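You operate a simulated robot arm through the tools that you are given. There is no shell and no other tool. Be economical: measure what you need, move in short steps, check, and stop when the job is done.

Carry out the task below with a simulated robot arm. There is one attempt and no reset: what you move stays moved.

TASK
Fill the empty bath to its FILL line and leave the violet-stained pipe piece soaking in bubbling water.
Fine: it stands in the basket; close the fill knob before the basket goes down. Set down upright: what you pick out.
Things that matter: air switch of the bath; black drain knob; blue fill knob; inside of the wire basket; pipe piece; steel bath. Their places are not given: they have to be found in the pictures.

It is judged by the outcome, as a careful person would: the job done as asked, and still so three seconds after it is handed in. It fails if anything else is knocked over, pushed out of place, dropped, spilled or broken.

THE ROBOT
A 7-joint arm with a two-finger parallel gripper, fixed in place. Base frame: the origin is at the foot of the arm, x ahead of it, y to its left, z up. Units: m, rad, N and s.
With the tool pointing down near the work surface it reaches from about 0.3 to 0.7 m from the base axis. Its first joint turns from -1.152 to 1.152 rad. Payload 1.57 kg.
The tool frame sits at the grasp point between the pads (the TCP): z along the fingers, y along the line on which they close. The tips reach 0.03 m beyond it. The gripper opens to 0.11 m. The fingers are 0.024 m wide and 0.012 m thick; the gripper's body (0.048 by 0.112 m) begins 0.078 m behind the TCP.
Orientation is that of the tool frame in the base frame, as [roll, pitch, yaw] about the fixed x, y, z axes, in that order (R = Rz(yaw) Ry(pitch) Rx(roll)). With the fingers straight down and closing along the base's y, the tool's x points along the base's -x, its y along +y and its z along -z.

THE INTERFACE
- The arm moves only by the tool drive_tool. Its argument "motion" is a list of rows, each an object (a shift or turn left out is 0, a gripper value left out holds the last) with "slide": the shift along the tool's x, y, z in units of 20 mm (1.0 is 20 mm), a list of three; "rot": the turn, a rotation vector about the tool's x, y, z in units of 6 degrees (1.0 is 6 degrees), a list of three. In form: [{"slide": [x, y, z], "rot": [ax, ay, az]}, ...]. A call has 1 to 8 rows; each row shifts and turns the commanded pose from where the row before left it, along the tool's axes as they then stand. "claw" is the opening in per cent of the stroke, from 0 (shut) to 100 (fully open), set as the call begins (left out, the last holds). A call with a number of a shift or a turn outside -1 to 1 is refused whole. Rows are played at 5 a second. More than 0.05 m and 0.15 rad between two rows, or a gripper value outside its range, and nothing of the call is played. Where a pose cannot be reached the arm comes as near as it can. A force on the tool above 40 N (or 10 N above the force at the start of the call, whichever is more), or a blocked arm, ends the call early, and 0.2 s more pass. Each finger travels about 0.108 m/s and halts on what it meets, pressing with about 23 N; the grip force reading is that of the motor and also rises with nothing between the fingers. The clock runs only during rows and for 0.2 s after the last one: add rows that do not move to give the fingers time. It gives the time, the measured TCP pose, the force on the tool (base axes), the opening and the grip force at its end, in the units of the frame above (readings bear some noise), with the torque about the TCP (base axes, N m) and any sound that the robot's microphone picked up.
- Cameras (640 x 400 px; columns grow to the right, rows downward): "scene" is fixed at [0.1813, -0.406, 1.4067]; the picture's right is [0.57, -0.82, 0.00], its down [-0.44, -0.30, -0.85] and it looks along [0.69, 0.48, -0.53] (base axes); focal length 313 px, centre (320, 200). "wrist" rides on the gripper at [0.07, 0.016, -0.141] in the tool frame; the picture's right is [-0.23, 0.97, 0.00], its down [-0.86, -0.20, -0.48] and it looks along [-0.47, -0.11, 0.88] (tool axes); focal length 222 px, centre (320, 200).
- grab_frame(camera): a new picture of that camera. The clock stands still meanwhile.
- point_at(camera, pixels): for up to 12 pixels [column, row] of the newest picture of that camera ("zoom" is the newest enlarged one), the place [x, y, z] in the base frame of the surface seen there, good to about 0.002 m. The clock stands still meanwhile.
- zoom(camera, box): a new picture of the part [left, top, right, bottom] of that camera's present view, enlarged. The clock stands still meanwhile.
- finish_job(): hands the job in; it is judged then, once.

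Keep the steps short. Do not move on a guess: measure, check each grasp and each placing, and mend mistakes. In all there are 80 turns and 46 pictures (those below and enlarged ones count). Leave the gripper open and the arm clear of the work at the hand-in unless told otherwise, and finish with a single line.

The tools are called after "Emit:" as a command line: name --argument value ..., lists and objects as JSON in quotes. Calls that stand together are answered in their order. drive_tool: Moves the arm, as the interface text tells. Its arguments: {"type":"object","properties":{"motion":{"type":"array","items":{"type":"object","properties":{"slide":{"type":"array","items":{"type":"number"}},"rot":{"type":"array","items":{"type":"number"}}}}},"claw":{"type":"number"}},"required":["motion"]} The other tools are called the same way: grab_frame (camera) takes a picture; point_at (camera, pixels) gives the place of the surface under pixels of a picture; zoom (camera, box) takes an enlarged picture of a part of a camera's view; finish_job () hands the job in.

At the start:

```text
time_s: 0.0
position: [0.3638, -0.1018, 1.2606]
ee_rot: [3.141, 0.0, 3.141]
wrist_force: [0.8, -0.7, 0.2]
torque: [0.04, 0.01, 0.01]
gripper_width: 0.1102
gripper_force: 0.0
```

scene: 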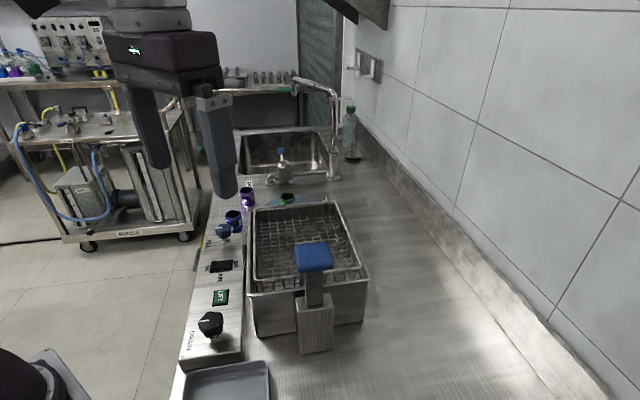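
wrist: 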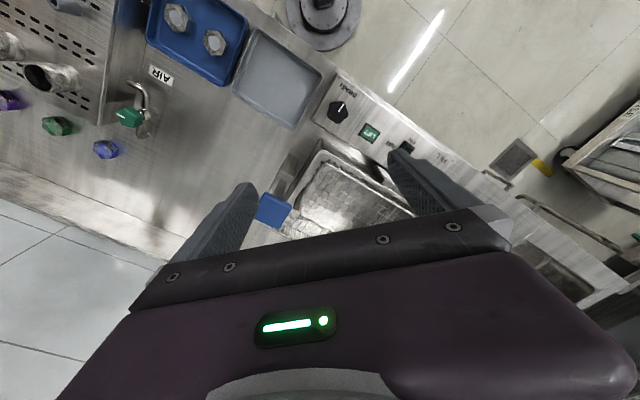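

I see the bath at scene around (305,260) with a panel to its left, carrying a black DRAIN knob, a green LIFT button, a dark switch and blue knobs. I'll enlarge these areas.

Emit:
zoom --camera "scene" --box '[170, 170, 390, 370]'

Emit:
zoom --camera "wrist" --box '[0, 0, 440, 250]'

```text
2.00 times, centred on (280, 270) of scene
```

zoom: 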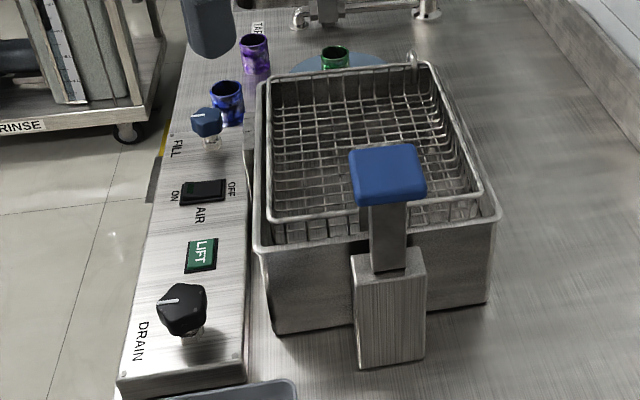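

```text
1.45 times, centred on (220, 125) of wrist
```

zoom: 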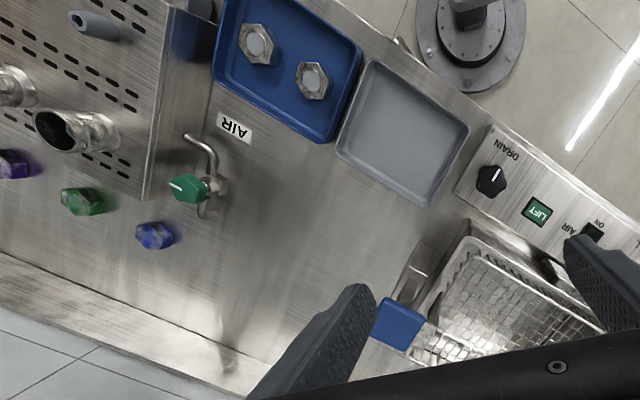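

The violet, blue and green pipe pieces stand behind the fill knob. I'll measure the key points in the scene picture.

Emit:
point_at --camera "scene" --pixels '[[247, 190], [232, 214], [222, 228], [219, 267], [222, 297], [210, 320], [313, 257], [314, 330], [300, 240], [250, 205], [334, 206], [364, 280]]'

Emit:
zoom --camera "scene" --box '[195, 170, 305, 245]'

Emit:
zoom --camera "scene" --box '[170, 245, 270, 375]'

```text
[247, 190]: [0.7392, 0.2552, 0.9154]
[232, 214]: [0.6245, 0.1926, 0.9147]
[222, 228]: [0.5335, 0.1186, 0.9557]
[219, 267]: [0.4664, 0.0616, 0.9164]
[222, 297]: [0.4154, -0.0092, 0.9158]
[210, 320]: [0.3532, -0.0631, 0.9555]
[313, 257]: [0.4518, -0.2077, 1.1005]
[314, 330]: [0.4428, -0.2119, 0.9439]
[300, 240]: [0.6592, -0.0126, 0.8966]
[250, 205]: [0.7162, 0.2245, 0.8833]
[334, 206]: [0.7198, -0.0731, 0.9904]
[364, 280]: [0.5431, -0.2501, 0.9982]
```

```text
5.33 times, centred on (250, 208) of scene
```

zoom: 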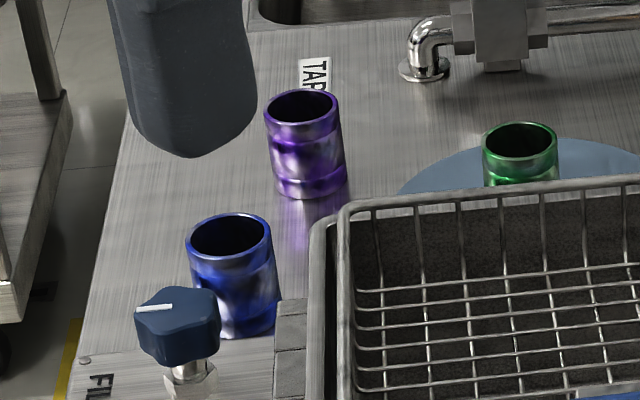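

```text
3.08 times, centred on (220, 310) of scene
```

zoom: 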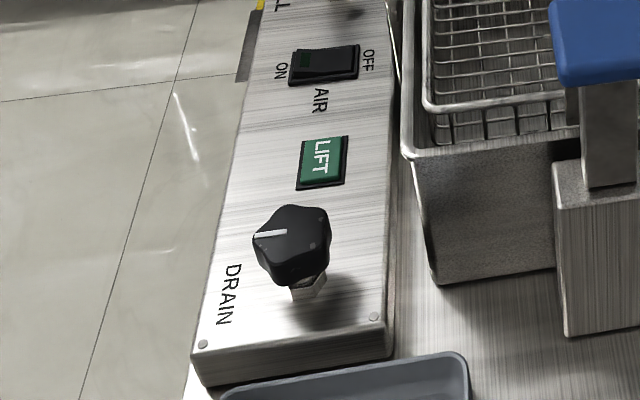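

Counter is about z 0.883 and panel about 0.916. I need a better view of bath, basket and knobs, so I'll move the arm at height toward +x and a little +y to look straight down on them.

Emit:
drive_tool --motion '[{"slide": [-1, 0.4, 0]}, {"slide": [-1, 0.4, 0]}, {"slide": [-1, 0.4, 0]}, {"slide": [-1, 0.4, 0]}, {"slide": [-1, 0.4, 0]}, {"slide": [-1, 0.4, 0]}, {"slide": [-1, 0.4, 0]}, {"slide": [-1, 0.4, 0]}]'

Emit:
grab_frame --camera "wrist"

```text
time_s: 1.8
position: [0.521, -0.0385, 1.2609]
ee_rot: [3.141, -0.002, -3.137]
wrist_force: [-0.4, -0.9, -0.2]
torque: [-0.03, 0.03, 0.01]
gripper_width: 0.11
gripper_force: 0.2
```

```text
39 pictures are left
```

wrist: 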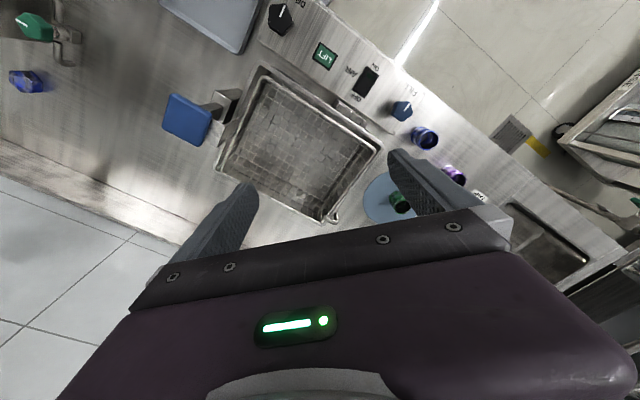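

Good overhead view. I'll enlarge the bath and panel and measure points.

Emit:
point_at --camera "wrist" --pixels '[[262, 69], [384, 148], [331, 221], [217, 166], [300, 140], [188, 115], [228, 105], [425, 138], [454, 174], [280, 18], [325, 56], [403, 110]]'

Emit:
zoom --camera "wrist" --box '[150, 40, 410, 230]'

Emit:
zoom --camera "wrist" --box '[250, 0, 490, 190]'

```text
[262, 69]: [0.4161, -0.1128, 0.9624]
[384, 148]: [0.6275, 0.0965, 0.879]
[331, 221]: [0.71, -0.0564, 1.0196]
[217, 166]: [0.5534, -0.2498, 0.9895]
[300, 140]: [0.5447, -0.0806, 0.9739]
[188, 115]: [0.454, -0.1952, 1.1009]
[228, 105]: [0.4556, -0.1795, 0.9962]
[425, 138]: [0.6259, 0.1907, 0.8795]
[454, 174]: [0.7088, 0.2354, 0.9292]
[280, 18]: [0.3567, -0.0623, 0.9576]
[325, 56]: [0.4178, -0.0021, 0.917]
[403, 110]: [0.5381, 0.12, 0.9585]
```

```text
2.11 times, centred on (280, 135) of wrist
```

zoom: 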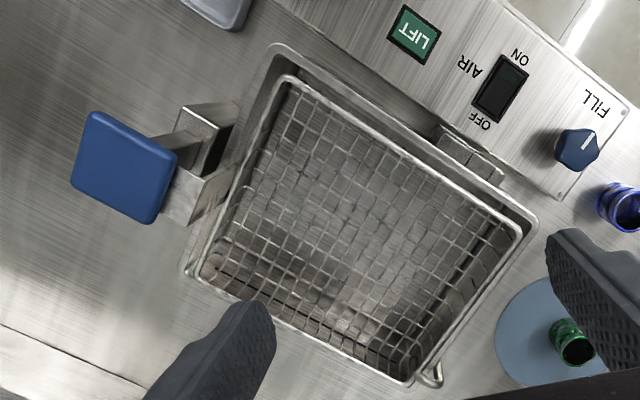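

```text
2.11 times, centred on (370, 95) of wrist
```

zoom: 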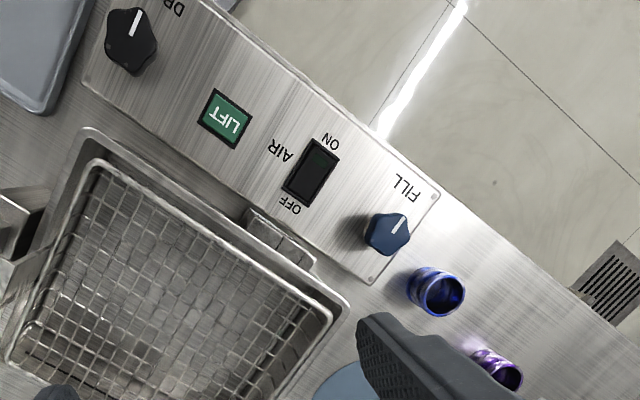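

The fill and drain pointers look almost alike, so I'll enlarge each to measure its direction and see whether the drain is closed.

Emit:
zoom --camera "wrist" --box '[255, 0, 319, 40]'

Emit:
zoom --camera "wrist" --box '[371, 85, 435, 125]'

```text
10.00 times, centred on (287, 20) of wrist
```

zoom: 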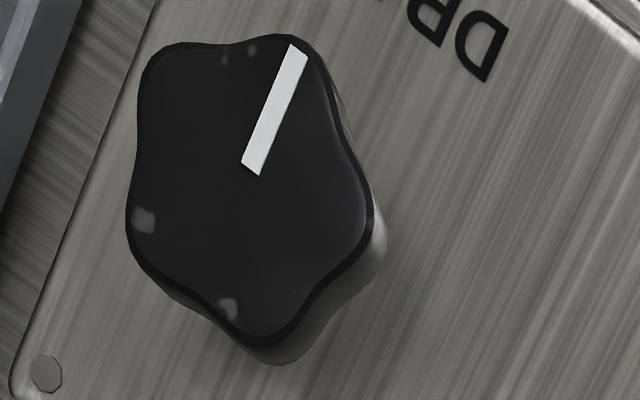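

```text
10.00 times, centred on (403, 105) of wrist
```

zoom: 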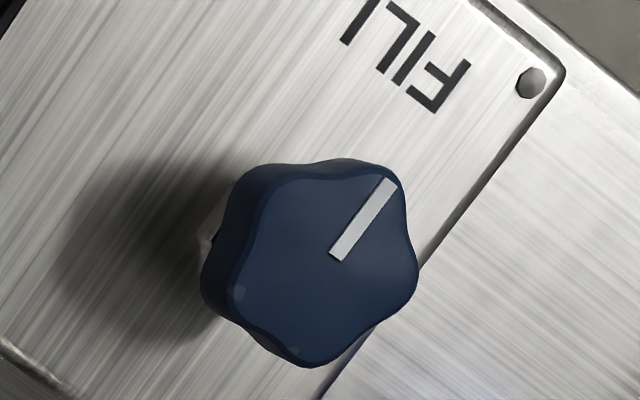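

Both pointers line up with the panel's short side, so the two valves appear to be in the same state, and no water is running. Next I need the pipe pieces: I'll go over toward (0.62,0.12), turn toward the violet piece, and look.

Emit:
drive_tool --motion '[{"slide": [-0.5, 1, 0]}, {"slide": [-0.5, 1, 0]}, {"slide": [-0.5, 1, 0]}, {"slide": [-0.5, 1, 0]}, {"slide": [-0.5, 1, 0], "rot": [0, 0, -1]}, {"slide": [-0.5, 1, 0], "rot": [0, 0, -1]}, {"slide": [-0.5, 1, 0], "rot": [0, 0, -1]}, {"slide": [0, 0, 0]}]'

Emit:
grab_frame --camera "wrist"

```text
time_s: 3.6
position: [0.5569, 0.0425, 1.2562]
ee_rot: [3.14, 0.005, -3.037]
wrist_force: [1.0, -0.2, 0.0]
torque: [0.01, -0.01, -0.01]
gripper_width: 0.1098
gripper_force: 0.1
out of reach, approached as far as the arm can: row 4, 5, 6, 7
```

```text
34 pictures are left
```

wrist: 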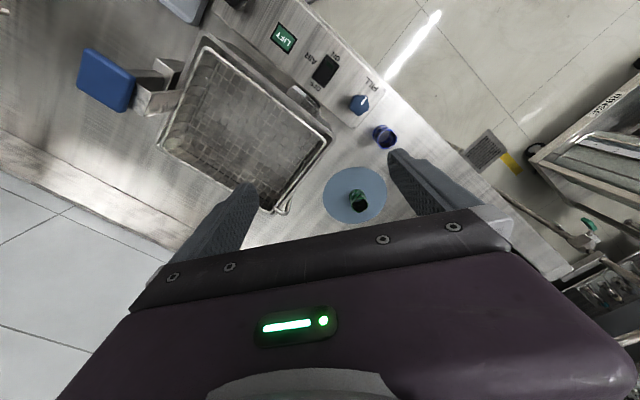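

The arm runs short at this height. Lower down there is more reach, so I'll go down 0.12 m (tips about 1.10, above everything nearby) and see where the arm stands.

Emit:
drive_tool --motion '[{"slide": [0, 0, 1]}, {"slide": [0, 0, 1]}, {"slide": [0, 0, 1]}, {"slide": [0, 0, 1]}, {"slide": [0, 0, 1]}, {"slide": [0, 0, 1]}]'

Emit:
grab_frame --camera "wrist"

```text
time_s: 5.0
position: [0.5593, 0.0435, 1.1354]
ee_rot: [-3.141, 0.005, -3.035]
wrist_force: [0.2, 0.5, -0.8]
torque: [-0.02, -0.02, -0.02]
gripper_width: 0.11
gripper_force: 0.1
```

```text
33 pictures are left
```

wrist: 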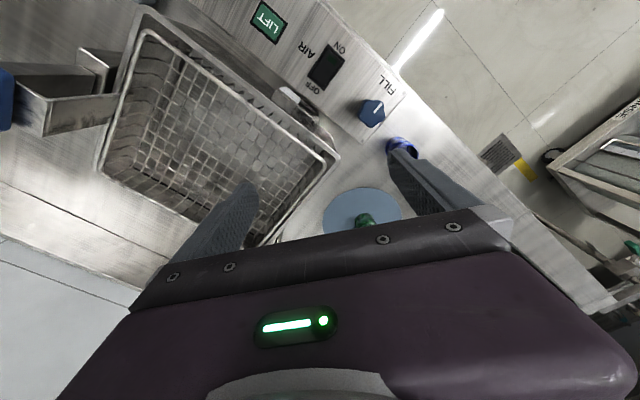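

Now I'll move in +y with a turn toward the violet piece.

Emit:
drive_tool --motion '[{"slide": [-0.3, 1, 0]}, {"slide": [-0.3, 1, 0]}, {"slide": [-0.3, 1, 0]}, {"slide": [-0.3, 1, 0]}, {"slide": [-0.3, 1, 0]}, {"slide": [-0.3, 1, 0]}, {"rot": [0, 0, -1]}, {"rot": [0, 0, -1]}]'

Emit:
grab_frame --camera "wrist"

```text
time_s: 6.8
position: [0.5827, 0.1668, 1.138]
ee_rot: [-3.139, 0.004, -2.825]
wrist_force: [0.4, 0.3, 0.0]
torque: [0.02, 0.02, 0.03]
gripper_width: 0.11
gripper_force: 0.1
```

```text
32 pictures are left
```

wrist: 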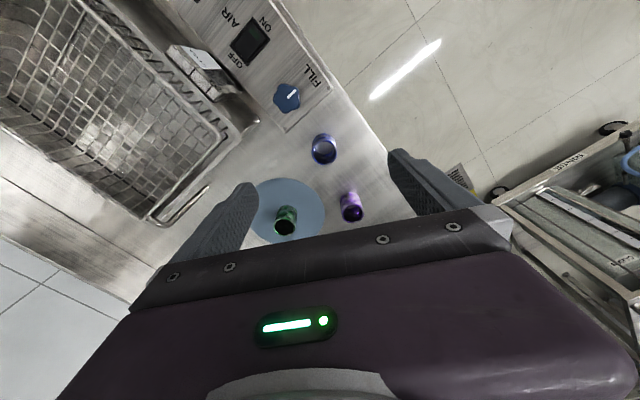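

All three pieces show: blue (322,150), violet (352,206), green (285,220). I'll measure rims and bases.

Emit:
zoom --camera "wrist" --box '[248, 120, 408, 240]'

Emit:
point_at --camera "wrist" --pixels '[[350, 194], [343, 211], [363, 210], [354, 218], [350, 204], [322, 137], [324, 160], [284, 208], [285, 232], [288, 97], [150, 218], [246, 44]]'

```text
3.33 times, centred on (328, 180) of wrist
```

zoom: 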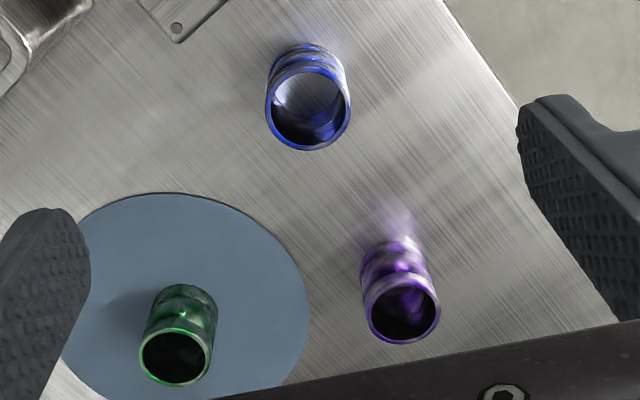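

```text
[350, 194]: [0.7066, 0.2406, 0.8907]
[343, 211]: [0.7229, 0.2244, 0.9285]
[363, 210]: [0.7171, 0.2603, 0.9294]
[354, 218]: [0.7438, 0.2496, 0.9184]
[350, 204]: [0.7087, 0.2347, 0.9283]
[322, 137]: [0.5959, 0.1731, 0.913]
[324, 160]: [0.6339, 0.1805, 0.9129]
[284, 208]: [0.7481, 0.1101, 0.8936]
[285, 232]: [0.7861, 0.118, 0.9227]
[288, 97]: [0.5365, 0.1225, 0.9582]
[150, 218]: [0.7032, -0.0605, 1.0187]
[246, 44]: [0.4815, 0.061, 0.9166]
```

Violet piece: centre about (0.724, 0.243), rim z 0.929, about 35 mm wide, radius 0.764 — beyond the straight-down reach, so I'll tilt the tool 30° outward, keeping the closing line level. First the tilt and sideways alignment, then part way down.

Emit:
drive_tool --motion '[{"slide": [0, 0.284, 0], "rot": [0, -1, 0]}, {"slide": [0, 0.284, 0], "rot": [0, -1, 0]}, {"slide": [0, 0.284, 0], "rot": [0, -1, 0]}, {"slide": [0, 0.284, 0], "rot": [0, -1, 0]}, {"slide": [0, 0.284, 0], "rot": [0, -1, 0]}, {"slide": [0.5, 0, 0.866]}, {"slide": [0.5, 0, 0.866]}, {"slide": [0.5, 0, 0.866]}]'

```text
time_s: 8.6
position: [0.572, 0.1936, 1.0765]
ee_rot: [-3.139, 0.529, -2.825]
wrist_force: [0.3, 0.3, 1.2]
torque: [0.0, -0.01, 0.0]
gripper_width: 0.1101
gripper_force: 0.1
```

Tilt is 30° outward as intended and sideways alignment is good. Now 0.16 m outward at this height.

Emit:
drive_tool --motion '[{"slide": [-0.866, 0, 0.5]}, {"slide": [-0.866, 0, 0.5]}, {"slide": [-0.866, 0, 0.5]}, {"slide": [-0.866, 0, 0.5]}, {"slide": [-0.866, 0, 0.5]}, {"slide": [-0.866, 0, 0.5]}, {"slide": [-0.866, 0, 0.5]}, {"slide": [-0.866, 0, 0.5]}]'

```text
time_s: 10.4
position: [0.7262, 0.2452, 1.0787]
ee_rot: [-3.14, 0.53, -2.826]
wrist_force: [0.2, 0.3, 0.7]
torque: [-0.01, 0.0, -0.02]
gripper_width: 0.11
gripper_force: 0.1
```

It reached it: TCP is above the piece. Down 0.11 m, then a look.

Emit:
drive_tool --motion '[{"slide": [0.5, 0, 0.866]}, {"slide": [0.5, 0, 0.866]}, {"slide": [0.5, 0, 0.866]}, {"slide": [0.5, 0, 0.866]}, {"slide": [0.5, 0, 0.866]}, {"slide": [0.25, 0, 0.433]}]'

Emit:
grab_frame --camera "wrist"

```text
time_s: 11.8
position: [0.7268, 0.2441, 0.9696]
ee_rot: [-3.14, 0.528, -2.826]
wrist_force: [0.1, -0.3, 0.1]
torque: [0.01, 0.02, -0.03]
gripper_width: 0.1102
gripper_force: 0.1
```

```text
30 pictures are left
```

wrist: 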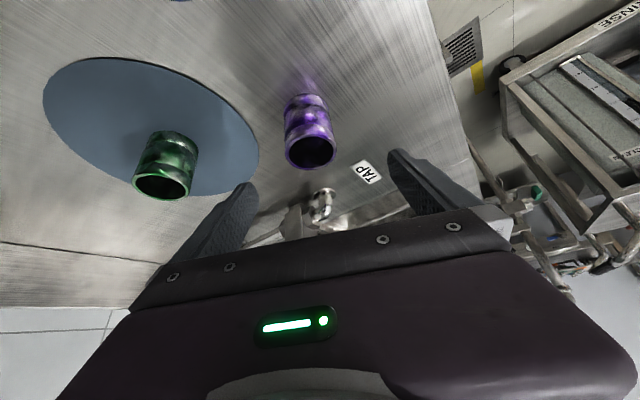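

Violet rim centre shows near (311,152). I'll measure the rim once more before descending.

Emit:
point_at --camera "wrist" --pixels '[[286, 151], [335, 149], [314, 170], [309, 133], [300, 95]]'

```text
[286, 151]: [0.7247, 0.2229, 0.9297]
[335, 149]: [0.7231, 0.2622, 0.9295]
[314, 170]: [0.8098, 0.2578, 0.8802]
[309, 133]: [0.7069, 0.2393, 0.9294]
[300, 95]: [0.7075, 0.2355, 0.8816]
```

Centre (0.724,0.2425), about 38 mm across; TCP is 3 mm further out. I'll go down 48 mm and 3 mm back, then close.

Emit:
drive_tool --motion '[{"slide": [0.5, 0, 0.866]}, {"slide": [0.5, 0, 0.866]}, {"slide": [0.33, 0, 0.27]}]'

Emit:
drive_tool --claw 20 --motion '[{}, {}, {}, {}]'

Emit:
grab_frame --camera "wrist"

```text
time_s: 12.6
position: [0.7251, 0.2419, 0.9195]
ee_rot: [-3.139, 0.53, -2.823]
wrist_force: [0.3, 0.1, -0.4]
torque: [-0.03, 0.01, 0.01]
gripper_width: 0.1099
gripper_force: 0.0
```

```text
time_s: 13.6
position: [0.7249, 0.2416, 0.9197]
ee_rot: [-3.14, 0.527, -2.825]
wrist_force: [-0.6, 0.0, 0.4]
torque: [0.09, 0.01, 0.02]
gripper_width: 0.0416
gripper_force: 23.2
```

```text
29 pictures are left
```

wrist: 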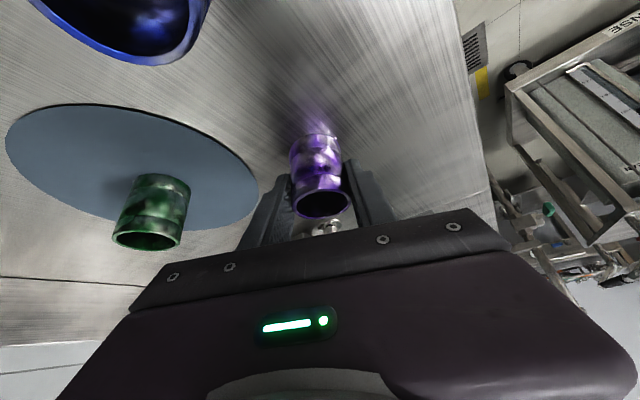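

Gripped: opening 41.6 mm, grip 23 N, piece between the pads. Lifting straight up.

Emit:
drive_tool --motion '[{"slide": [-0.25, 0, -0.433]}, {"slide": [-0.5, 0, -0.866]}, {"slide": [-0.5, 0, -0.866]}, {"slide": [-0.5, 0, -0.866]}, {"slide": [-0.5, 0, -0.866]}, {"slide": [-0.5, 0, -0.866]}, {"slide": [-0.5, 0, -0.866]}, {"slide": [-0.5, 0, -0.866]}]'

Emit:
zoom --camera "scene" --box '[180, 100, 400, 370]'

```text
time_s: 15.4
position: [0.7231, 0.244, 1.0707]
ee_rot: [-3.139, 0.529, -2.826]
wrist_force: [0.7, -0.6, -0.9]
torque: [0.04, 0.01, 0.0]
gripper_width: 0.0414
gripper_force: 23.1
```

```text
1.48 times, centred on (290, 235) of scene
```

zoom: 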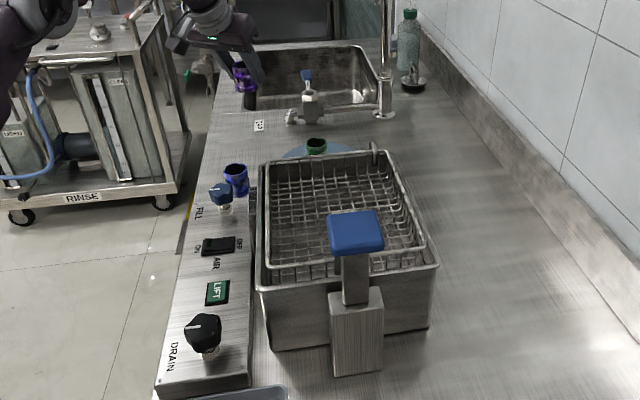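

The piece is held upright. While the arm is out of the way, I'll study basket and bath geometry closely.

Emit:
zoom --camera "scene" --box '[240, 195, 380, 295]'

Emit:
point_at --camera "zoom" --pixels '[[105, 45], [395, 40], [565, 300], [120, 330], [60, 80], [50, 370], [600, 330], [200, 190], [260, 160], [310, 190], [230, 240], [320, 130]]'

```text
4.00 times, centred on (310, 245) of scene
```

zoom: 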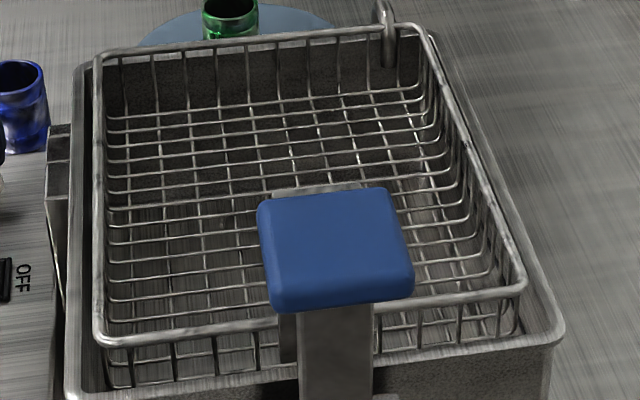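

```text
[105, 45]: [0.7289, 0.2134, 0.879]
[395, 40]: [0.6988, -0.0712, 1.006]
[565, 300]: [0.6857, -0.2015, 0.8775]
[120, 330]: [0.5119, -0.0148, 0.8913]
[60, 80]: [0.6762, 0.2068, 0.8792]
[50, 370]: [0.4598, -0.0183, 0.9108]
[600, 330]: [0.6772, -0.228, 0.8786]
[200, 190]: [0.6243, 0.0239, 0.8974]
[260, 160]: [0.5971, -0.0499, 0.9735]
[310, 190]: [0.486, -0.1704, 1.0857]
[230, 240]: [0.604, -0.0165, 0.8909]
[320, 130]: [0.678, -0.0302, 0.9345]
```

Basket floor wires are at about z 0.973, bath rim about 0.99, bath floor about 0.89: the basket is raised. Target for the piece: (0.59,-0.055), well inside the basket and clear of the blue-capped lift post. Raise a bit, turn about the vertical to yaw 0 (keeps the piece upright), and draw inward.

Emit:
drive_tool --motion '[{"slide": [-0.5, 0, -0.866]}, {"slide": [-0.5, 0, -0.866]}, {"slide": [0.866, 0, -0.5], "rot": [0.377, 0, 0.653]}, {"slide": [0.866, 0, -0.5], "rot": [0.377, 0, 0.653]}, {"slide": [0.866, 0, -0.5], "rot": [0.377, 0, 0.653]}, {"slide": [0.866, 0, -0.5], "rot": [0.377, 0, 0.653]}, {"slide": [0, -1, 0]}, {"slide": [0, -1, 0]}]'

```text
time_s: 17.2
position: [0.6425, 0.1877, 1.1102]
ee_rot: [-3.141, 0.528, -3.14]
wrist_force: [-0.8, -0.1, -2.0]
torque: [0.02, 0.0, 0.0]
gripper_width: 0.0415
gripper_force: 23.1
```

Now at (0.6425,0.188,1.110). Moving over the basket.

Emit:
drive_tool --motion '[{"slide": [0.19, -1, -0.11]}, {"slide": [0.19, -1, -0.11]}, {"slide": [0.19, -1, -0.11]}, {"slide": [0.19, -1, -0.11]}, {"slide": [0.19, -1, -0.11]}, {"slide": [0.19, -1, -0.11]}, {"slide": [0.19, -1, -0.11]}, {"slide": [0.19, -1, -0.11]}]'

Emit:
drive_tool --motion '[{"slide": [0.19, -1, -0.11]}, {"slide": [0.19, -1, -0.11]}, {"slide": [0.19, -1, -0.11]}, {"slide": [0.19, -1, -0.11]}]'

Emit:
grab_frame --camera "wrist"

Emit:
zoom --camera "scene" --box '[200, 150, 400, 300]'

```text
time_s: 19.0
position: [0.6078, 0.028, 1.1091]
ee_rot: [-3.141, 0.528, -3.141]
wrist_force: [0.1, -0.3, -1.5]
torque: [0.05, -0.01, 0.0]
gripper_width: 0.0416
gripper_force: 23.4
```

```text
time_s: 20.0
position: [0.5916, -0.0534, 1.1076]
ee_rot: [3.141, 0.531, 3.139]
wrist_force: [0.2, 0.0, -0.6]
torque: [0.02, -0.01, -0.01]
gripper_width: 0.0413
gripper_force: 22.9
```

```text
26 pictures are left
```

wrist: 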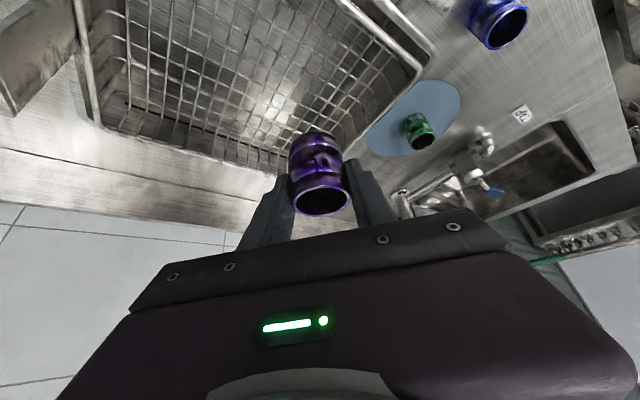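

```text
2.67 times, centred on (300, 225) of scene
```

zoom: 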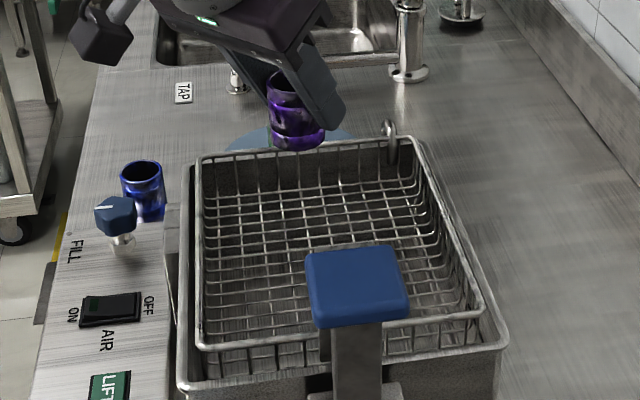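

The piece hangs upright over the basket. I'll measure the basket rim and floor in the wrist picture.

Emit:
point_at --camera "wrist" --pixels '[[403, 37], [412, 72], [92, 108], [80, 45], [365, 112], [250, 100], [272, 107], [230, 80], [290, 75], [200, 160]]'

Emit:
zoom --camera "wrist" --box '[60, 0, 460, 220]'

```text
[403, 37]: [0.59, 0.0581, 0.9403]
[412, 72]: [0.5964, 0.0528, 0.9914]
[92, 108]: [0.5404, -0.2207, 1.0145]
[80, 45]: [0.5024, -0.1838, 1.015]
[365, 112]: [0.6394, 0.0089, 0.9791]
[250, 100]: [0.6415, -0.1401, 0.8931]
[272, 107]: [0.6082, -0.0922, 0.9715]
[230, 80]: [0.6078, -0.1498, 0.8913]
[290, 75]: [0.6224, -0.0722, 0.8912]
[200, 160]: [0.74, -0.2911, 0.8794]
```

```text
1.60 times, centred on (260, 110) of wrist
```

zoom: 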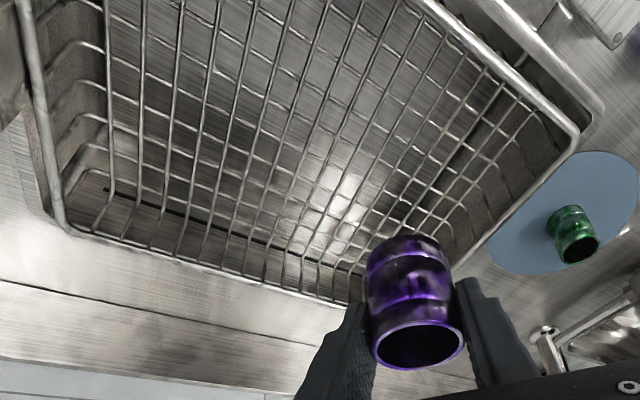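

Basket rim z 1.015, floor 0.9715. The piece's bottom is 38.5 mm below the TCP, so it should touch at TCP z ≈1.011. Down 80 mm first, then small steps.

Emit:
drive_tool --motion '[{"slide": [0.5, 0, 0.866]}, {"slide": [0.5, 0, 0.866]}, {"slide": [0.5, 0, 0.866]}, {"slide": [0.5, 0, 0.866]}, {"slide": [0.15, 0, 0.26]}, {}]'

Emit:
drive_tool --motion '[{"slide": [0.075, 0, 0.13]}, {"slide": [0.05, 0, 0.0866]}, {"slide": [0.05, 0, 0.0866]}, {"slide": [0.05, 0, 0.0866]}, {}]'

Emit:
zoom --camera "scene" --box '[240, 170, 360, 280]'

```text
time_s: 21.4
position: [0.5926, -0.0535, 1.0224]
ee_rot: [3.142, 0.528, 3.139]
wrist_force: [-0.7, 0.0, -1.4]
torque: [0.02, 0.01, -0.01]
gripper_width: 0.0412
gripper_force: 23.3
```

```text
time_s: 22.6
position: [0.5923, -0.0546, 1.0145]
ee_rot: [-3.141, 0.53, 3.14]
wrist_force: [-1.4, -2.7, 4.8]
torque: [-0.17, 0.01, -0.02]
gripper_width: 0.0415
gripper_force: 22.3
```

```text
3.64 times, centred on (300, 225) of scene
```

zoom: 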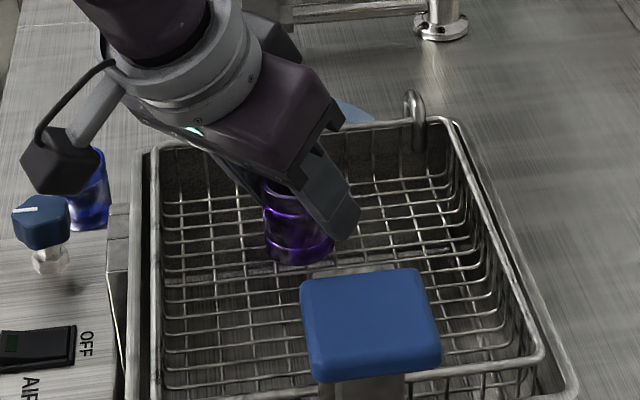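

Contact: 4.8 N upward at z 1.0145, piece on the basket floor. Open partly (to about 62 mm, so the fingers don't touch the basket walls).

Emit:
drive_tool --claw 57 --motion '[{}, {}, {}]'

Emit:
drive_tool --motion '[{"slide": [-0.25, 0, -0.433]}, {"slide": [-0.5, 0, -0.866]}, {"slide": [-0.5, 0, -0.866]}, {"slide": [-0.5, 0, -0.866]}, {"slide": [-0.5, 0, -0.866]}, {"slide": [-0.5, 0, -0.866]}]'

Emit:
grab_frame --camera "wrist"

```text
time_s: 23.4
position: [0.5929, -0.0537, 1.0146]
ee_rot: [3.141, 0.529, 3.141]
wrist_force: [-0.1, 0.5, 0.4]
torque: [0.01, 0.0, -0.01]
gripper_width: 0.0626
gripper_force: 0.2
```

```text
time_s: 24.8
position: [0.5925, -0.0538, 1.126]
ee_rot: [3.14, 0.529, -3.141]
wrist_force: [0.5, 1.0, 0.2]
torque: [0.01, -0.01, 0.02]
gripper_width: 0.0623
gripper_force: 0.0
```

```text
22 pictures are left
```

wrist: 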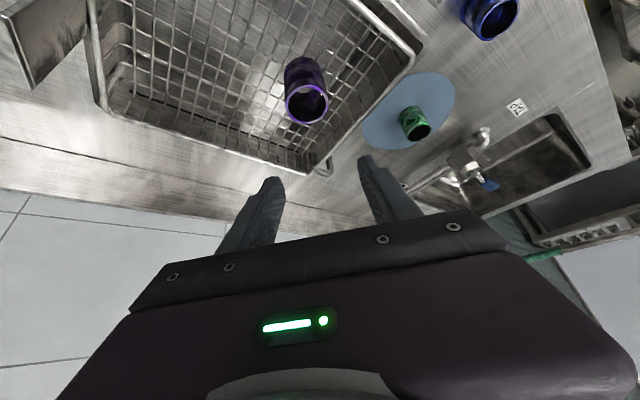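

The violet piece stands upright in the basket. Next, the fill knob at (0.5365,0.1205, top 0.958): tool back to vertical, over the knob, closing line turned along the panel.

Emit:
drive_tool --motion '[{"slide": [0, 1, 0], "rot": [0, 1, 0]}, {"slide": [0, 1, 0], "rot": [0, 1, 0]}, {"slide": [0, 1, 0], "rot": [0, 1, 0]}, {"slide": [0, 1, 0], "rot": [0, 1, 0]}, {"slide": [0, 1, 0], "rot": [0, 1, 0]}, {"slide": [0.93, 1, 0]}, {"slide": [0.93, 1, 0]}, {"slide": [0.93, 1, 0]}]'

Emit:
drive_tool --motion '[{"slide": [0, 0.7, 0], "rot": [0, 0, 0.9375]}, {"rot": [0, 0, 0.9375]}, {"rot": [0, 0, 0.9375]}, {"rot": [0, 0, 0.9375]}, {"rot": [0, 0, 0.9375]}, {"rot": [0, 0, 0.9375]}, {"rot": [0, 0, 0.9375]}, {"rot": [0, 0, 0.9375]}]'

Emit:
grab_frame --camera "wrist"

```text
time_s: 26.6
position: [0.535, 0.1086, 1.1265]
ee_rot: [3.141, 0.004, 3.138]
wrist_force: [-0.7, 0.6, -0.4]
torque: [-0.02, 0.01, -0.03]
gripper_width: 0.0626
gripper_force: 0.2
```

```text
time_s: 28.4
position: [0.5369, 0.1226, 1.1254]
ee_rot: [3.139, 0.005, 2.355]
wrist_force: [0.5, 0.5, -0.5]
torque: [-0.01, -0.02, -0.01]
gripper_width: 0.063
gripper_force: 0.1
```

```text
21 pictures are left
```

wrist: 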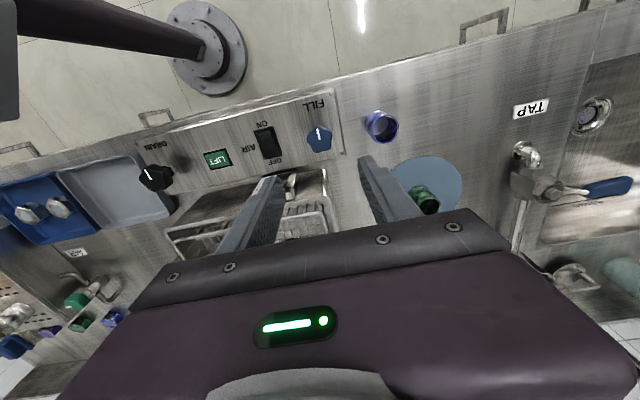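

Knob at (319,137). Measure its exact centre.

Emit:
zoom --camera "wrist" --box '[288, 110, 352, 160]'

Emit:
point_at --camera "wrist" --pixels '[[308, 139], [331, 139], [319, 127], [319, 148], [319, 138], [345, 150], [318, 133]]'

```text
8.00 times, centred on (320, 135) of wrist
```

zoom: 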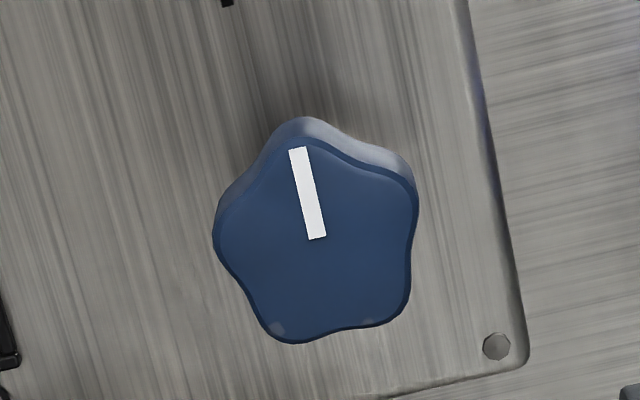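

```text
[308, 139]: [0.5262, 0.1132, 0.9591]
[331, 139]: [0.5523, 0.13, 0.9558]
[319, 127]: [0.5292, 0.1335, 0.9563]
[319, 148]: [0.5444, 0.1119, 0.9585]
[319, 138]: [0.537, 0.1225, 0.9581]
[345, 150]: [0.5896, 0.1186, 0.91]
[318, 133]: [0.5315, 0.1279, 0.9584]
```

Knob centre (0.538,0.1205), five-lobed, TCP within 2 mm. Descend to z 0.955 (tips 0.925, panel 0.916) then close.

Emit:
drive_tool --motion '[{"slide": [-0.1, 0, 1]}, {"slide": [0, 0, 1]}, {"slide": [0, 0, 1]}, {"slide": [0, 0, 1]}, {"slide": [0, 0, 1]}, {"slide": [0, 0, 1]}, {"slide": [0, 0, 1]}, {"slide": [0, 0, 1]}]'

Emit:
drive_tool --motion '[{"slide": [0, 0, 0.5]}]'

Emit:
drive_tool --claw 10 --motion '[{}, {}, {}]'

```text
time_s: 30.2
position: [0.5415, 0.119, 0.9641]
ee_rot: [3.137, 0.004, 2.356]
wrist_force: [-0.5, -0.2, -0.5]
torque: [0.01, -0.01, 0.01]
gripper_width: 0.0626
gripper_force: 0.1
```

```text
time_s: 30.6
position: [0.5411, 0.1192, 0.954]
ee_rot: [3.139, 0.004, 2.357]
wrist_force: [0.3, 0.2, 0.0]
torque: [-0.01, 0.0, 0.01]
gripper_width: 0.0627
gripper_force: 0.1
```

```text
time_s: 31.4
position: [0.5397, 0.1178, 0.9551]
ee_rot: [-3.141, 0.002, 2.356]
wrist_force: [-18.1, -14.7, -0.6]
torque: [-0.08, 0.09, -0.03]
gripper_width: 0.0359
gripper_force: 42.4
```

Gripped at 36 mm but with a side force of 23 N: I'm slightly off centre. Shift 3 mm along the closing line to relieve it.

Emit:
drive_tool --motion '[{"slide": [0, -0.1, 0]}, {}]'

```text
time_s: 32.0
position: [0.54, 0.1185, 0.9535]
ee_rot: [3.139, 0.003, 2.356]
wrist_force: [-1.7, -8.9, -22.4]
torque: [0.13, 0.5, -0.05]
gripper_width: 0.0362
gripper_force: 42.9
```

Side force eased, but now −22 N vertical (pulled down). I'll ease 2 mm downward.

Emit:
drive_tool --motion '[{"slide": [0, -0.04, 0.08]}, {}]'

```text
time_s: 32.6
position: [0.5409, 0.1185, 0.9557]
ee_rot: [3.133, 0.007, 2.356]
wrist_force: [7.7, -3.8, -3.4]
torque: [0.14, 0.98, -0.03]
gripper_width: 0.036
gripper_force: 42.6
```

Forces are now small. Try a counter-clockwise turn, 12° first.

Emit:
drive_tool --motion '[{"rot": [0, 0, -0.7]}, {"rot": [0, 0, -0.7]}, {"rot": [0, 0, -0.7]}]'

```text
time_s: 33.4
position: [0.539, 0.1187, 0.955]
ee_rot: [3.133, 0.008, 2.579]
wrist_force: [19.0, 4.8, 14.2]
torque: [0.05, 0.9, -0.01]
gripper_width: 0.0361
gripper_force: 42.9
```

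It turned 12.8° without resisting torque and no sound. Look whether the knob came along.

Emit:
zoom --camera "wrist" --box '[240, 120, 400, 240]'

```text
3.33 times, centred on (320, 180) of wrist
```

zoom: 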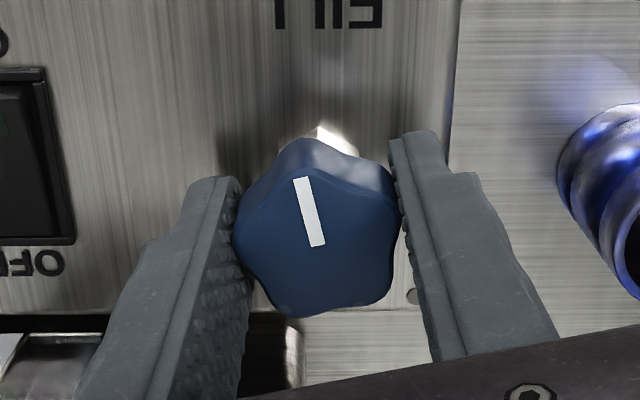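

The knob follows the grip (the pointer moved with the fingers). Continue in small steps while easing the side force.

Emit:
drive_tool --motion '[{"slide": [-0.06, 0.04, -0.04], "rot": [0, 0, -0.8]}, {"rot": [0, 0, -0.8]}, {"rot": [0, 0, -0.8]}, {"rot": [0, 0, -0.8]}]'

```text
time_s: 34.4
position: [0.5399, 0.1178, 0.9539]
ee_rot: [3.138, 0.006, 2.913]
wrist_force: [17.1, 11.1, 22.0]
torque: [-0.21, 0.72, -0.05]
gripper_width: 0.0359
gripper_force: 42.3
```

32° now, still no sound. Continue, easing again.

Emit:
drive_tool --motion '[{"slide": [-0.04, 0.04, -0.08], "rot": [0, 0, -0.8]}, {"rot": [0, 0, -0.8]}, {"rot": [0, 0, -0.8]}, {"rot": [0, 0, -0.8]}, {}]'

```text
time_s: 35.6
position: [0.5393, 0.1183, 0.9548]
ee_rot: [-3.142, 0.004, -3.035]
wrist_force: [23.0, 8.7, -12.8]
torque: [0.21, 0.47, 0.04]
gripper_width: 0.0361
gripper_force: 42.3
```

51° now, no sound reported. Check the bath in the scene view for water.

Emit:
zoom --camera "scene" --box '[200, 180, 380, 300]'

```text
3.33 times, centred on (290, 240) of scene
```

zoom: 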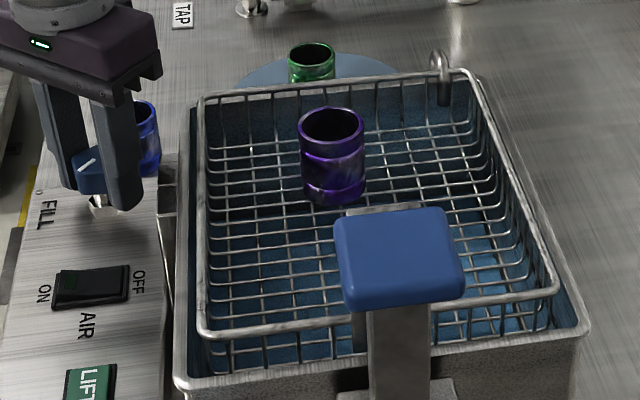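

Water is filling: the bath floor looks blue. Measure the water surface height.

Emit:
point_at --camera "zoom" --pixels '[[290, 270], [490, 262], [268, 205], [430, 175], [240, 345], [570, 305], [410, 150], [350, 95]]'

Emit:
zoom --camera "scene" --box '[250, 195, 370, 240]'

```text
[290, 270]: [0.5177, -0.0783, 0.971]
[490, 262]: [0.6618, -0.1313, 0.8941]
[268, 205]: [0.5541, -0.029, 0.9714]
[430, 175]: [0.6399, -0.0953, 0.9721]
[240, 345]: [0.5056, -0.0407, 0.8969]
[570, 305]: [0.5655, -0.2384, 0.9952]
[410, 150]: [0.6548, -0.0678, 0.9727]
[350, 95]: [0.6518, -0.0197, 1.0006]
```

```text
5.33 times, centred on (310, 218) of scene
```

zoom: 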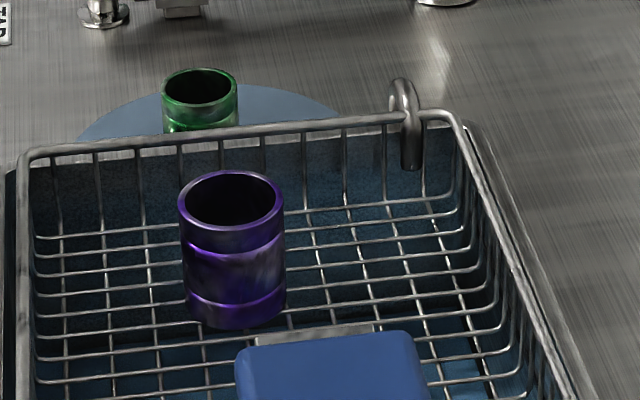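

Level is about 0.896 (floor 0.891), rising slowly. I need the FILL line; look with the wrist camera from here.

Emit:
grab_frame --camera "wrist"

```text
16 pictures are left
```

wrist: 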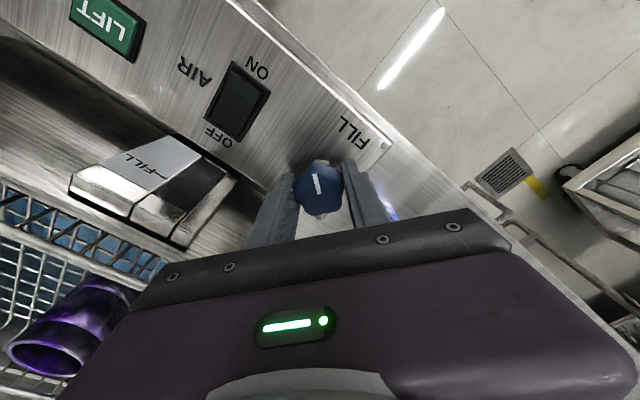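

There is a level gauge on the bath wall near (155,175), marked "— FILL". Enlarge it and measure.

Emit:
zoom --camera "wrist" --box '[60, 125, 250, 250]'

Emit:
point_at --camera "wrist" --pixels '[[162, 174], [149, 168], [132, 158], [190, 150], [212, 163], [172, 192], [152, 208], [182, 240], [128, 194], [75, 185], [110, 245], [30, 225]]'

```text
3.20 times, centred on (155, 188) of wrist
```

zoom: 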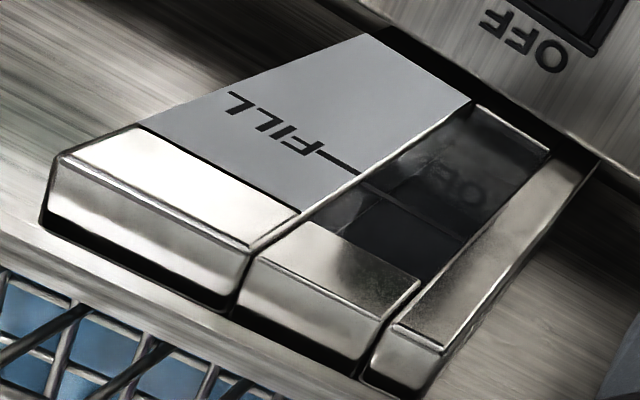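

```text
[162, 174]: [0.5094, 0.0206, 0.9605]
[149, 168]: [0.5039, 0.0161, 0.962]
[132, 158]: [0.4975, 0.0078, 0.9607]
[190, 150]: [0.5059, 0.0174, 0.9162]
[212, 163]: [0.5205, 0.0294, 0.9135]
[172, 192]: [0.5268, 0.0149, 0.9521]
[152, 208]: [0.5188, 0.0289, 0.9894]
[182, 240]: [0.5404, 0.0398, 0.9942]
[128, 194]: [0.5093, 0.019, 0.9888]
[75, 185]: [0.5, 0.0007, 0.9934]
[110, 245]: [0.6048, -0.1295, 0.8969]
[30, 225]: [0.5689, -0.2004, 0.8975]
```

FILL line is at z ≈0.960–0.962, and water stands at about 0.897. Exact tick points in the enlarged picture, then I let it run ~5 s while holding the knob.

Emit:
point_at --camera "zoom" --pixels '[[335, 160], [345, 166], [352, 170], [300, 146], [240, 100]]'

Emit:
drive_tool --motion '[{"slide": [-0.06, 0.03, 0.03]}, {}, {}, {}, {}, {}, {}, {}]'

Emit:
drive_tool --motion '[{}, {}, {}, {}, {}, {}, {}, {}]'

Emit:
zoom --camera "wrist" --box '[0, 125, 250, 300]'

Emit:
point_at --camera "wrist" --pixels '[[110, 245], [30, 225], [90, 240], [12, 215], [60, 235]]'

```text
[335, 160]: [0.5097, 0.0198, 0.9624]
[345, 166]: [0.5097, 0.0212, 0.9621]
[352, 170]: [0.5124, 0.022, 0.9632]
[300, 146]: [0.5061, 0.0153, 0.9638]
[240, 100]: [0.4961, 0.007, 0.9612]
```

```text
time_s: 37.4
position: [0.5392, 0.1186, 0.9558]
ee_rot: [-3.14, 0.002, -3.037]
wrist_force: [-13.5, -12.5, -13.3]
torque: [0.25, 1.03, 0.03]
gripper_width: 0.0358
gripper_force: 42.4
```

```text
time_s: 39.2
position: [0.539, 0.1172, 0.9549]
ee_rot: [-3.139, 0.001, -3.037]
wrist_force: [-16.1, -17.8, -25.9]
torque: [0.45, 0.18, -0.04]
gripper_width: 0.036
gripper_force: 42.7
```

```text
2.29 times, centred on (125, 212) of wrist
```

zoom: 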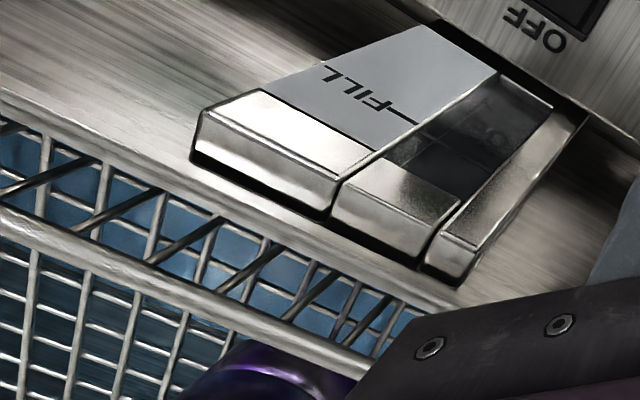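

```text
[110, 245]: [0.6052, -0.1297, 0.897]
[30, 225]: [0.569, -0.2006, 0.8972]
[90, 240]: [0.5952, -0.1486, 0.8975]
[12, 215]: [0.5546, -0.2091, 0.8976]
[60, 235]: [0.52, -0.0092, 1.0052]
```

Readings may come from the older picture; measure in the new enlargement instead.

Emit:
point_at --camera "zoom" --pixels '[[117, 195], [185, 225], [260, 300], [20, 160], [60, 185], [330, 320]]'

```text
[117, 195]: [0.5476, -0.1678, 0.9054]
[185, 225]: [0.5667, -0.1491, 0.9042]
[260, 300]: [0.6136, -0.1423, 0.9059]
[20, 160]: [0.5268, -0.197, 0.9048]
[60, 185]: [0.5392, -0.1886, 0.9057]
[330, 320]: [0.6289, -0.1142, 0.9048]
```

Level 0.905 at 39.2 s: about 2.2 mm/s, so about 26 s more to 0.962. Ease the force and wait 9 s.

Emit:
drive_tool --motion '[{"slide": [0.03, -0.03, 0.04]}, {}, {}, {}, {}, {}, {}, {}]'

Emit:
drive_tool --motion '[{}, {}, {}, {}, {}, {}, {}, {}]'

Emit:
drive_tool --motion '[{}, {}, {}, {}, {}, {}, {}, {}]'

Emit:
drive_tool --motion '[{}, {}, {}, {}, {}, {}, {}, {}]'

Emit:
drive_tool --motion '[{}, {}, {}, {}, {}, {}, {}, {}]'

Emit:
zoom --camera "wrist" --box '[0, 125, 250, 300]'

Emit:
point_at --camera "zoom" --pixels '[[117, 195], [185, 225], [260, 300], [20, 160], [60, 185], [330, 320]]'

```text
time_s: 41.0
position: [0.539, 0.118, 0.9548]
ee_rot: [-3.141, 0.006, -3.036]
wrist_force: [-10.8, -16.2, -1.7]
torque: [0.18, 0.83, 0.02]
gripper_width: 0.0359
gripper_force: 42.3
```

```text
time_s: 42.8
position: [0.539, 0.1184, 0.9555]
ee_rot: [-3.141, 0.005, -3.036]
wrist_force: [-9.6, -17.0, 7.2]
torque: [0.19, 0.43, 0.0]
gripper_width: 0.0359
gripper_force: 42.9
```

```text
time_s: 44.6
position: [0.5401, 0.1184, 0.9543]
ee_rot: [3.141, 0.004, -3.037]
wrist_force: [-7.0, -17.5, 10.0]
torque: [0.32, -0.02, -0.03]
gripper_width: 0.036
gripper_force: 43.0
```

```text
time_s: 46.4
position: [0.5381, 0.1186, 0.9539]
ee_rot: [3.141, 0.005, -3.038]
wrist_force: [-5.9, -16.5, 10.9]
torque: [0.3, 0.0, -0.01]
gripper_width: 0.0356
gripper_force: 43.3
```

```text
time_s: 48.2
position: [0.5395, 0.119, 0.9542]
ee_rot: [-3.142, 0.005, -3.037]
wrist_force: [-3.2, -16.7, 12.5]
torque: [0.27, -0.01, -0.03]
gripper_width: 0.036
gripper_force: 42.6
```

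```text
2.29 times, centred on (125, 212) of wrist
```

zoom: 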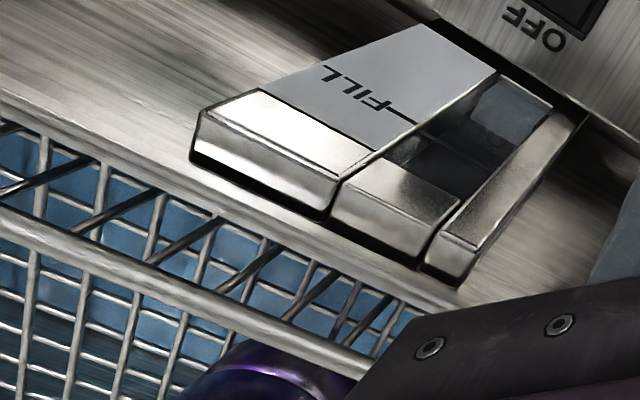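

```text
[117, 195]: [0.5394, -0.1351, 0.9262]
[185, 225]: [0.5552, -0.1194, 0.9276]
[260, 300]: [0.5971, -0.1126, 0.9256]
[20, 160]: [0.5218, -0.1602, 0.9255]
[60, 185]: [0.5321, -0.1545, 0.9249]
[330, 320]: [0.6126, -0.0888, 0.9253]
```

Level 0.926 at 48.2 s, 2.3 mm/s; the gauge shows it too. Wait 12.6 s more (to about 0.955) then check.

Emit:
drive_tool --motion '[{}, {}, {}, {}, {}, {}, {}, {}]'

Emit:
drive_tool --motion '[{}, {}, {}, {}, {}, {}, {}, {}]'

Emit:
drive_tool --motion '[{}, {}, {}, {}, {}, {}, {}, {}]'

Emit:
drive_tool --motion '[{}, {}, {}, {}, {}, {}, {}, {}]'

Emit:
drive_tool --motion '[{}, {}, {}, {}, {}, {}, {}, {}]'

Emit:
drive_tool --motion '[{}, {}, {}, {}, {}, {}, {}, {}]'

Emit:
zoom --camera "wrist" --box '[0, 125, 250, 300]'

Emit:
point_at --camera "zoom" --pixels '[[117, 195], [185, 225], [260, 300], [20, 160], [60, 185], [330, 320], [412, 119], [418, 122]]'

```text
time_s: 50.0
position: [0.5387, 0.1181, 0.9548]
ee_rot: [-3.141, 0.005, -3.038]
wrist_force: [-1.0, -16.1, 13.2]
torque: [0.25, -0.05, 0.0]
gripper_width: 0.0359
gripper_force: 42.6
```

```text
time_s: 51.8
position: [0.5404, 0.1183, 0.9543]
ee_rot: [3.141, 0.004, -3.038]
wrist_force: [-1.8, -17.2, 13.9]
torque: [0.29, -0.02, -0.01]
gripper_width: 0.0359
gripper_force: 42.6
```

```text
time_s: 53.6
position: [0.5393, 0.1185, 0.9537]
ee_rot: [3.141, 0.007, -3.035]
wrist_force: [-1.4, -16.5, 12.3]
torque: [0.25, -0.03, -0.02]
gripper_width: 0.036
gripper_force: 42.7
```

```text
time_s: 55.4
position: [0.5391, 0.1188, 0.9549]
ee_rot: [3.141, 0.005, -3.037]
wrist_force: [-0.8, -16.4, 10.8]
torque: [0.32, -0.01, 0.04]
gripper_width: 0.0359
gripper_force: 42.4
```

```text
time_s: 57.2
position: [0.5392, 0.1181, 0.9555]
ee_rot: [3.141, 0.006, -3.036]
wrist_force: [-1.1, -17.6, 10.8]
torque: [0.29, 0.04, -0.02]
gripper_width: 0.0358
gripper_force: 43.0
```

```text
time_s: 59.0
position: [0.5395, 0.118, 0.9547]
ee_rot: [3.141, 0.004, -3.037]
wrist_force: [-0.8, -16.4, 10.1]
torque: [0.28, 0.0, -0.01]
gripper_width: 0.036
gripper_force: 42.6
```

```text
2.29 times, centred on (125, 212) of wrist
```

zoom: 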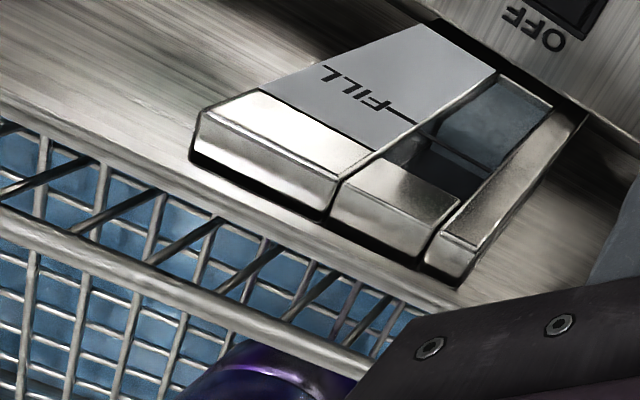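

```text
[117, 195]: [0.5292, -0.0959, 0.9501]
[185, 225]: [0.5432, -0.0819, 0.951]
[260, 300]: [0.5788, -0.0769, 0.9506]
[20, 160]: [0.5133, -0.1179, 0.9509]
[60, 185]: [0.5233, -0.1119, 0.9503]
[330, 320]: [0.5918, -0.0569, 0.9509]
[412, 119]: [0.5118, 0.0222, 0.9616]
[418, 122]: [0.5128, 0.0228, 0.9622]
```

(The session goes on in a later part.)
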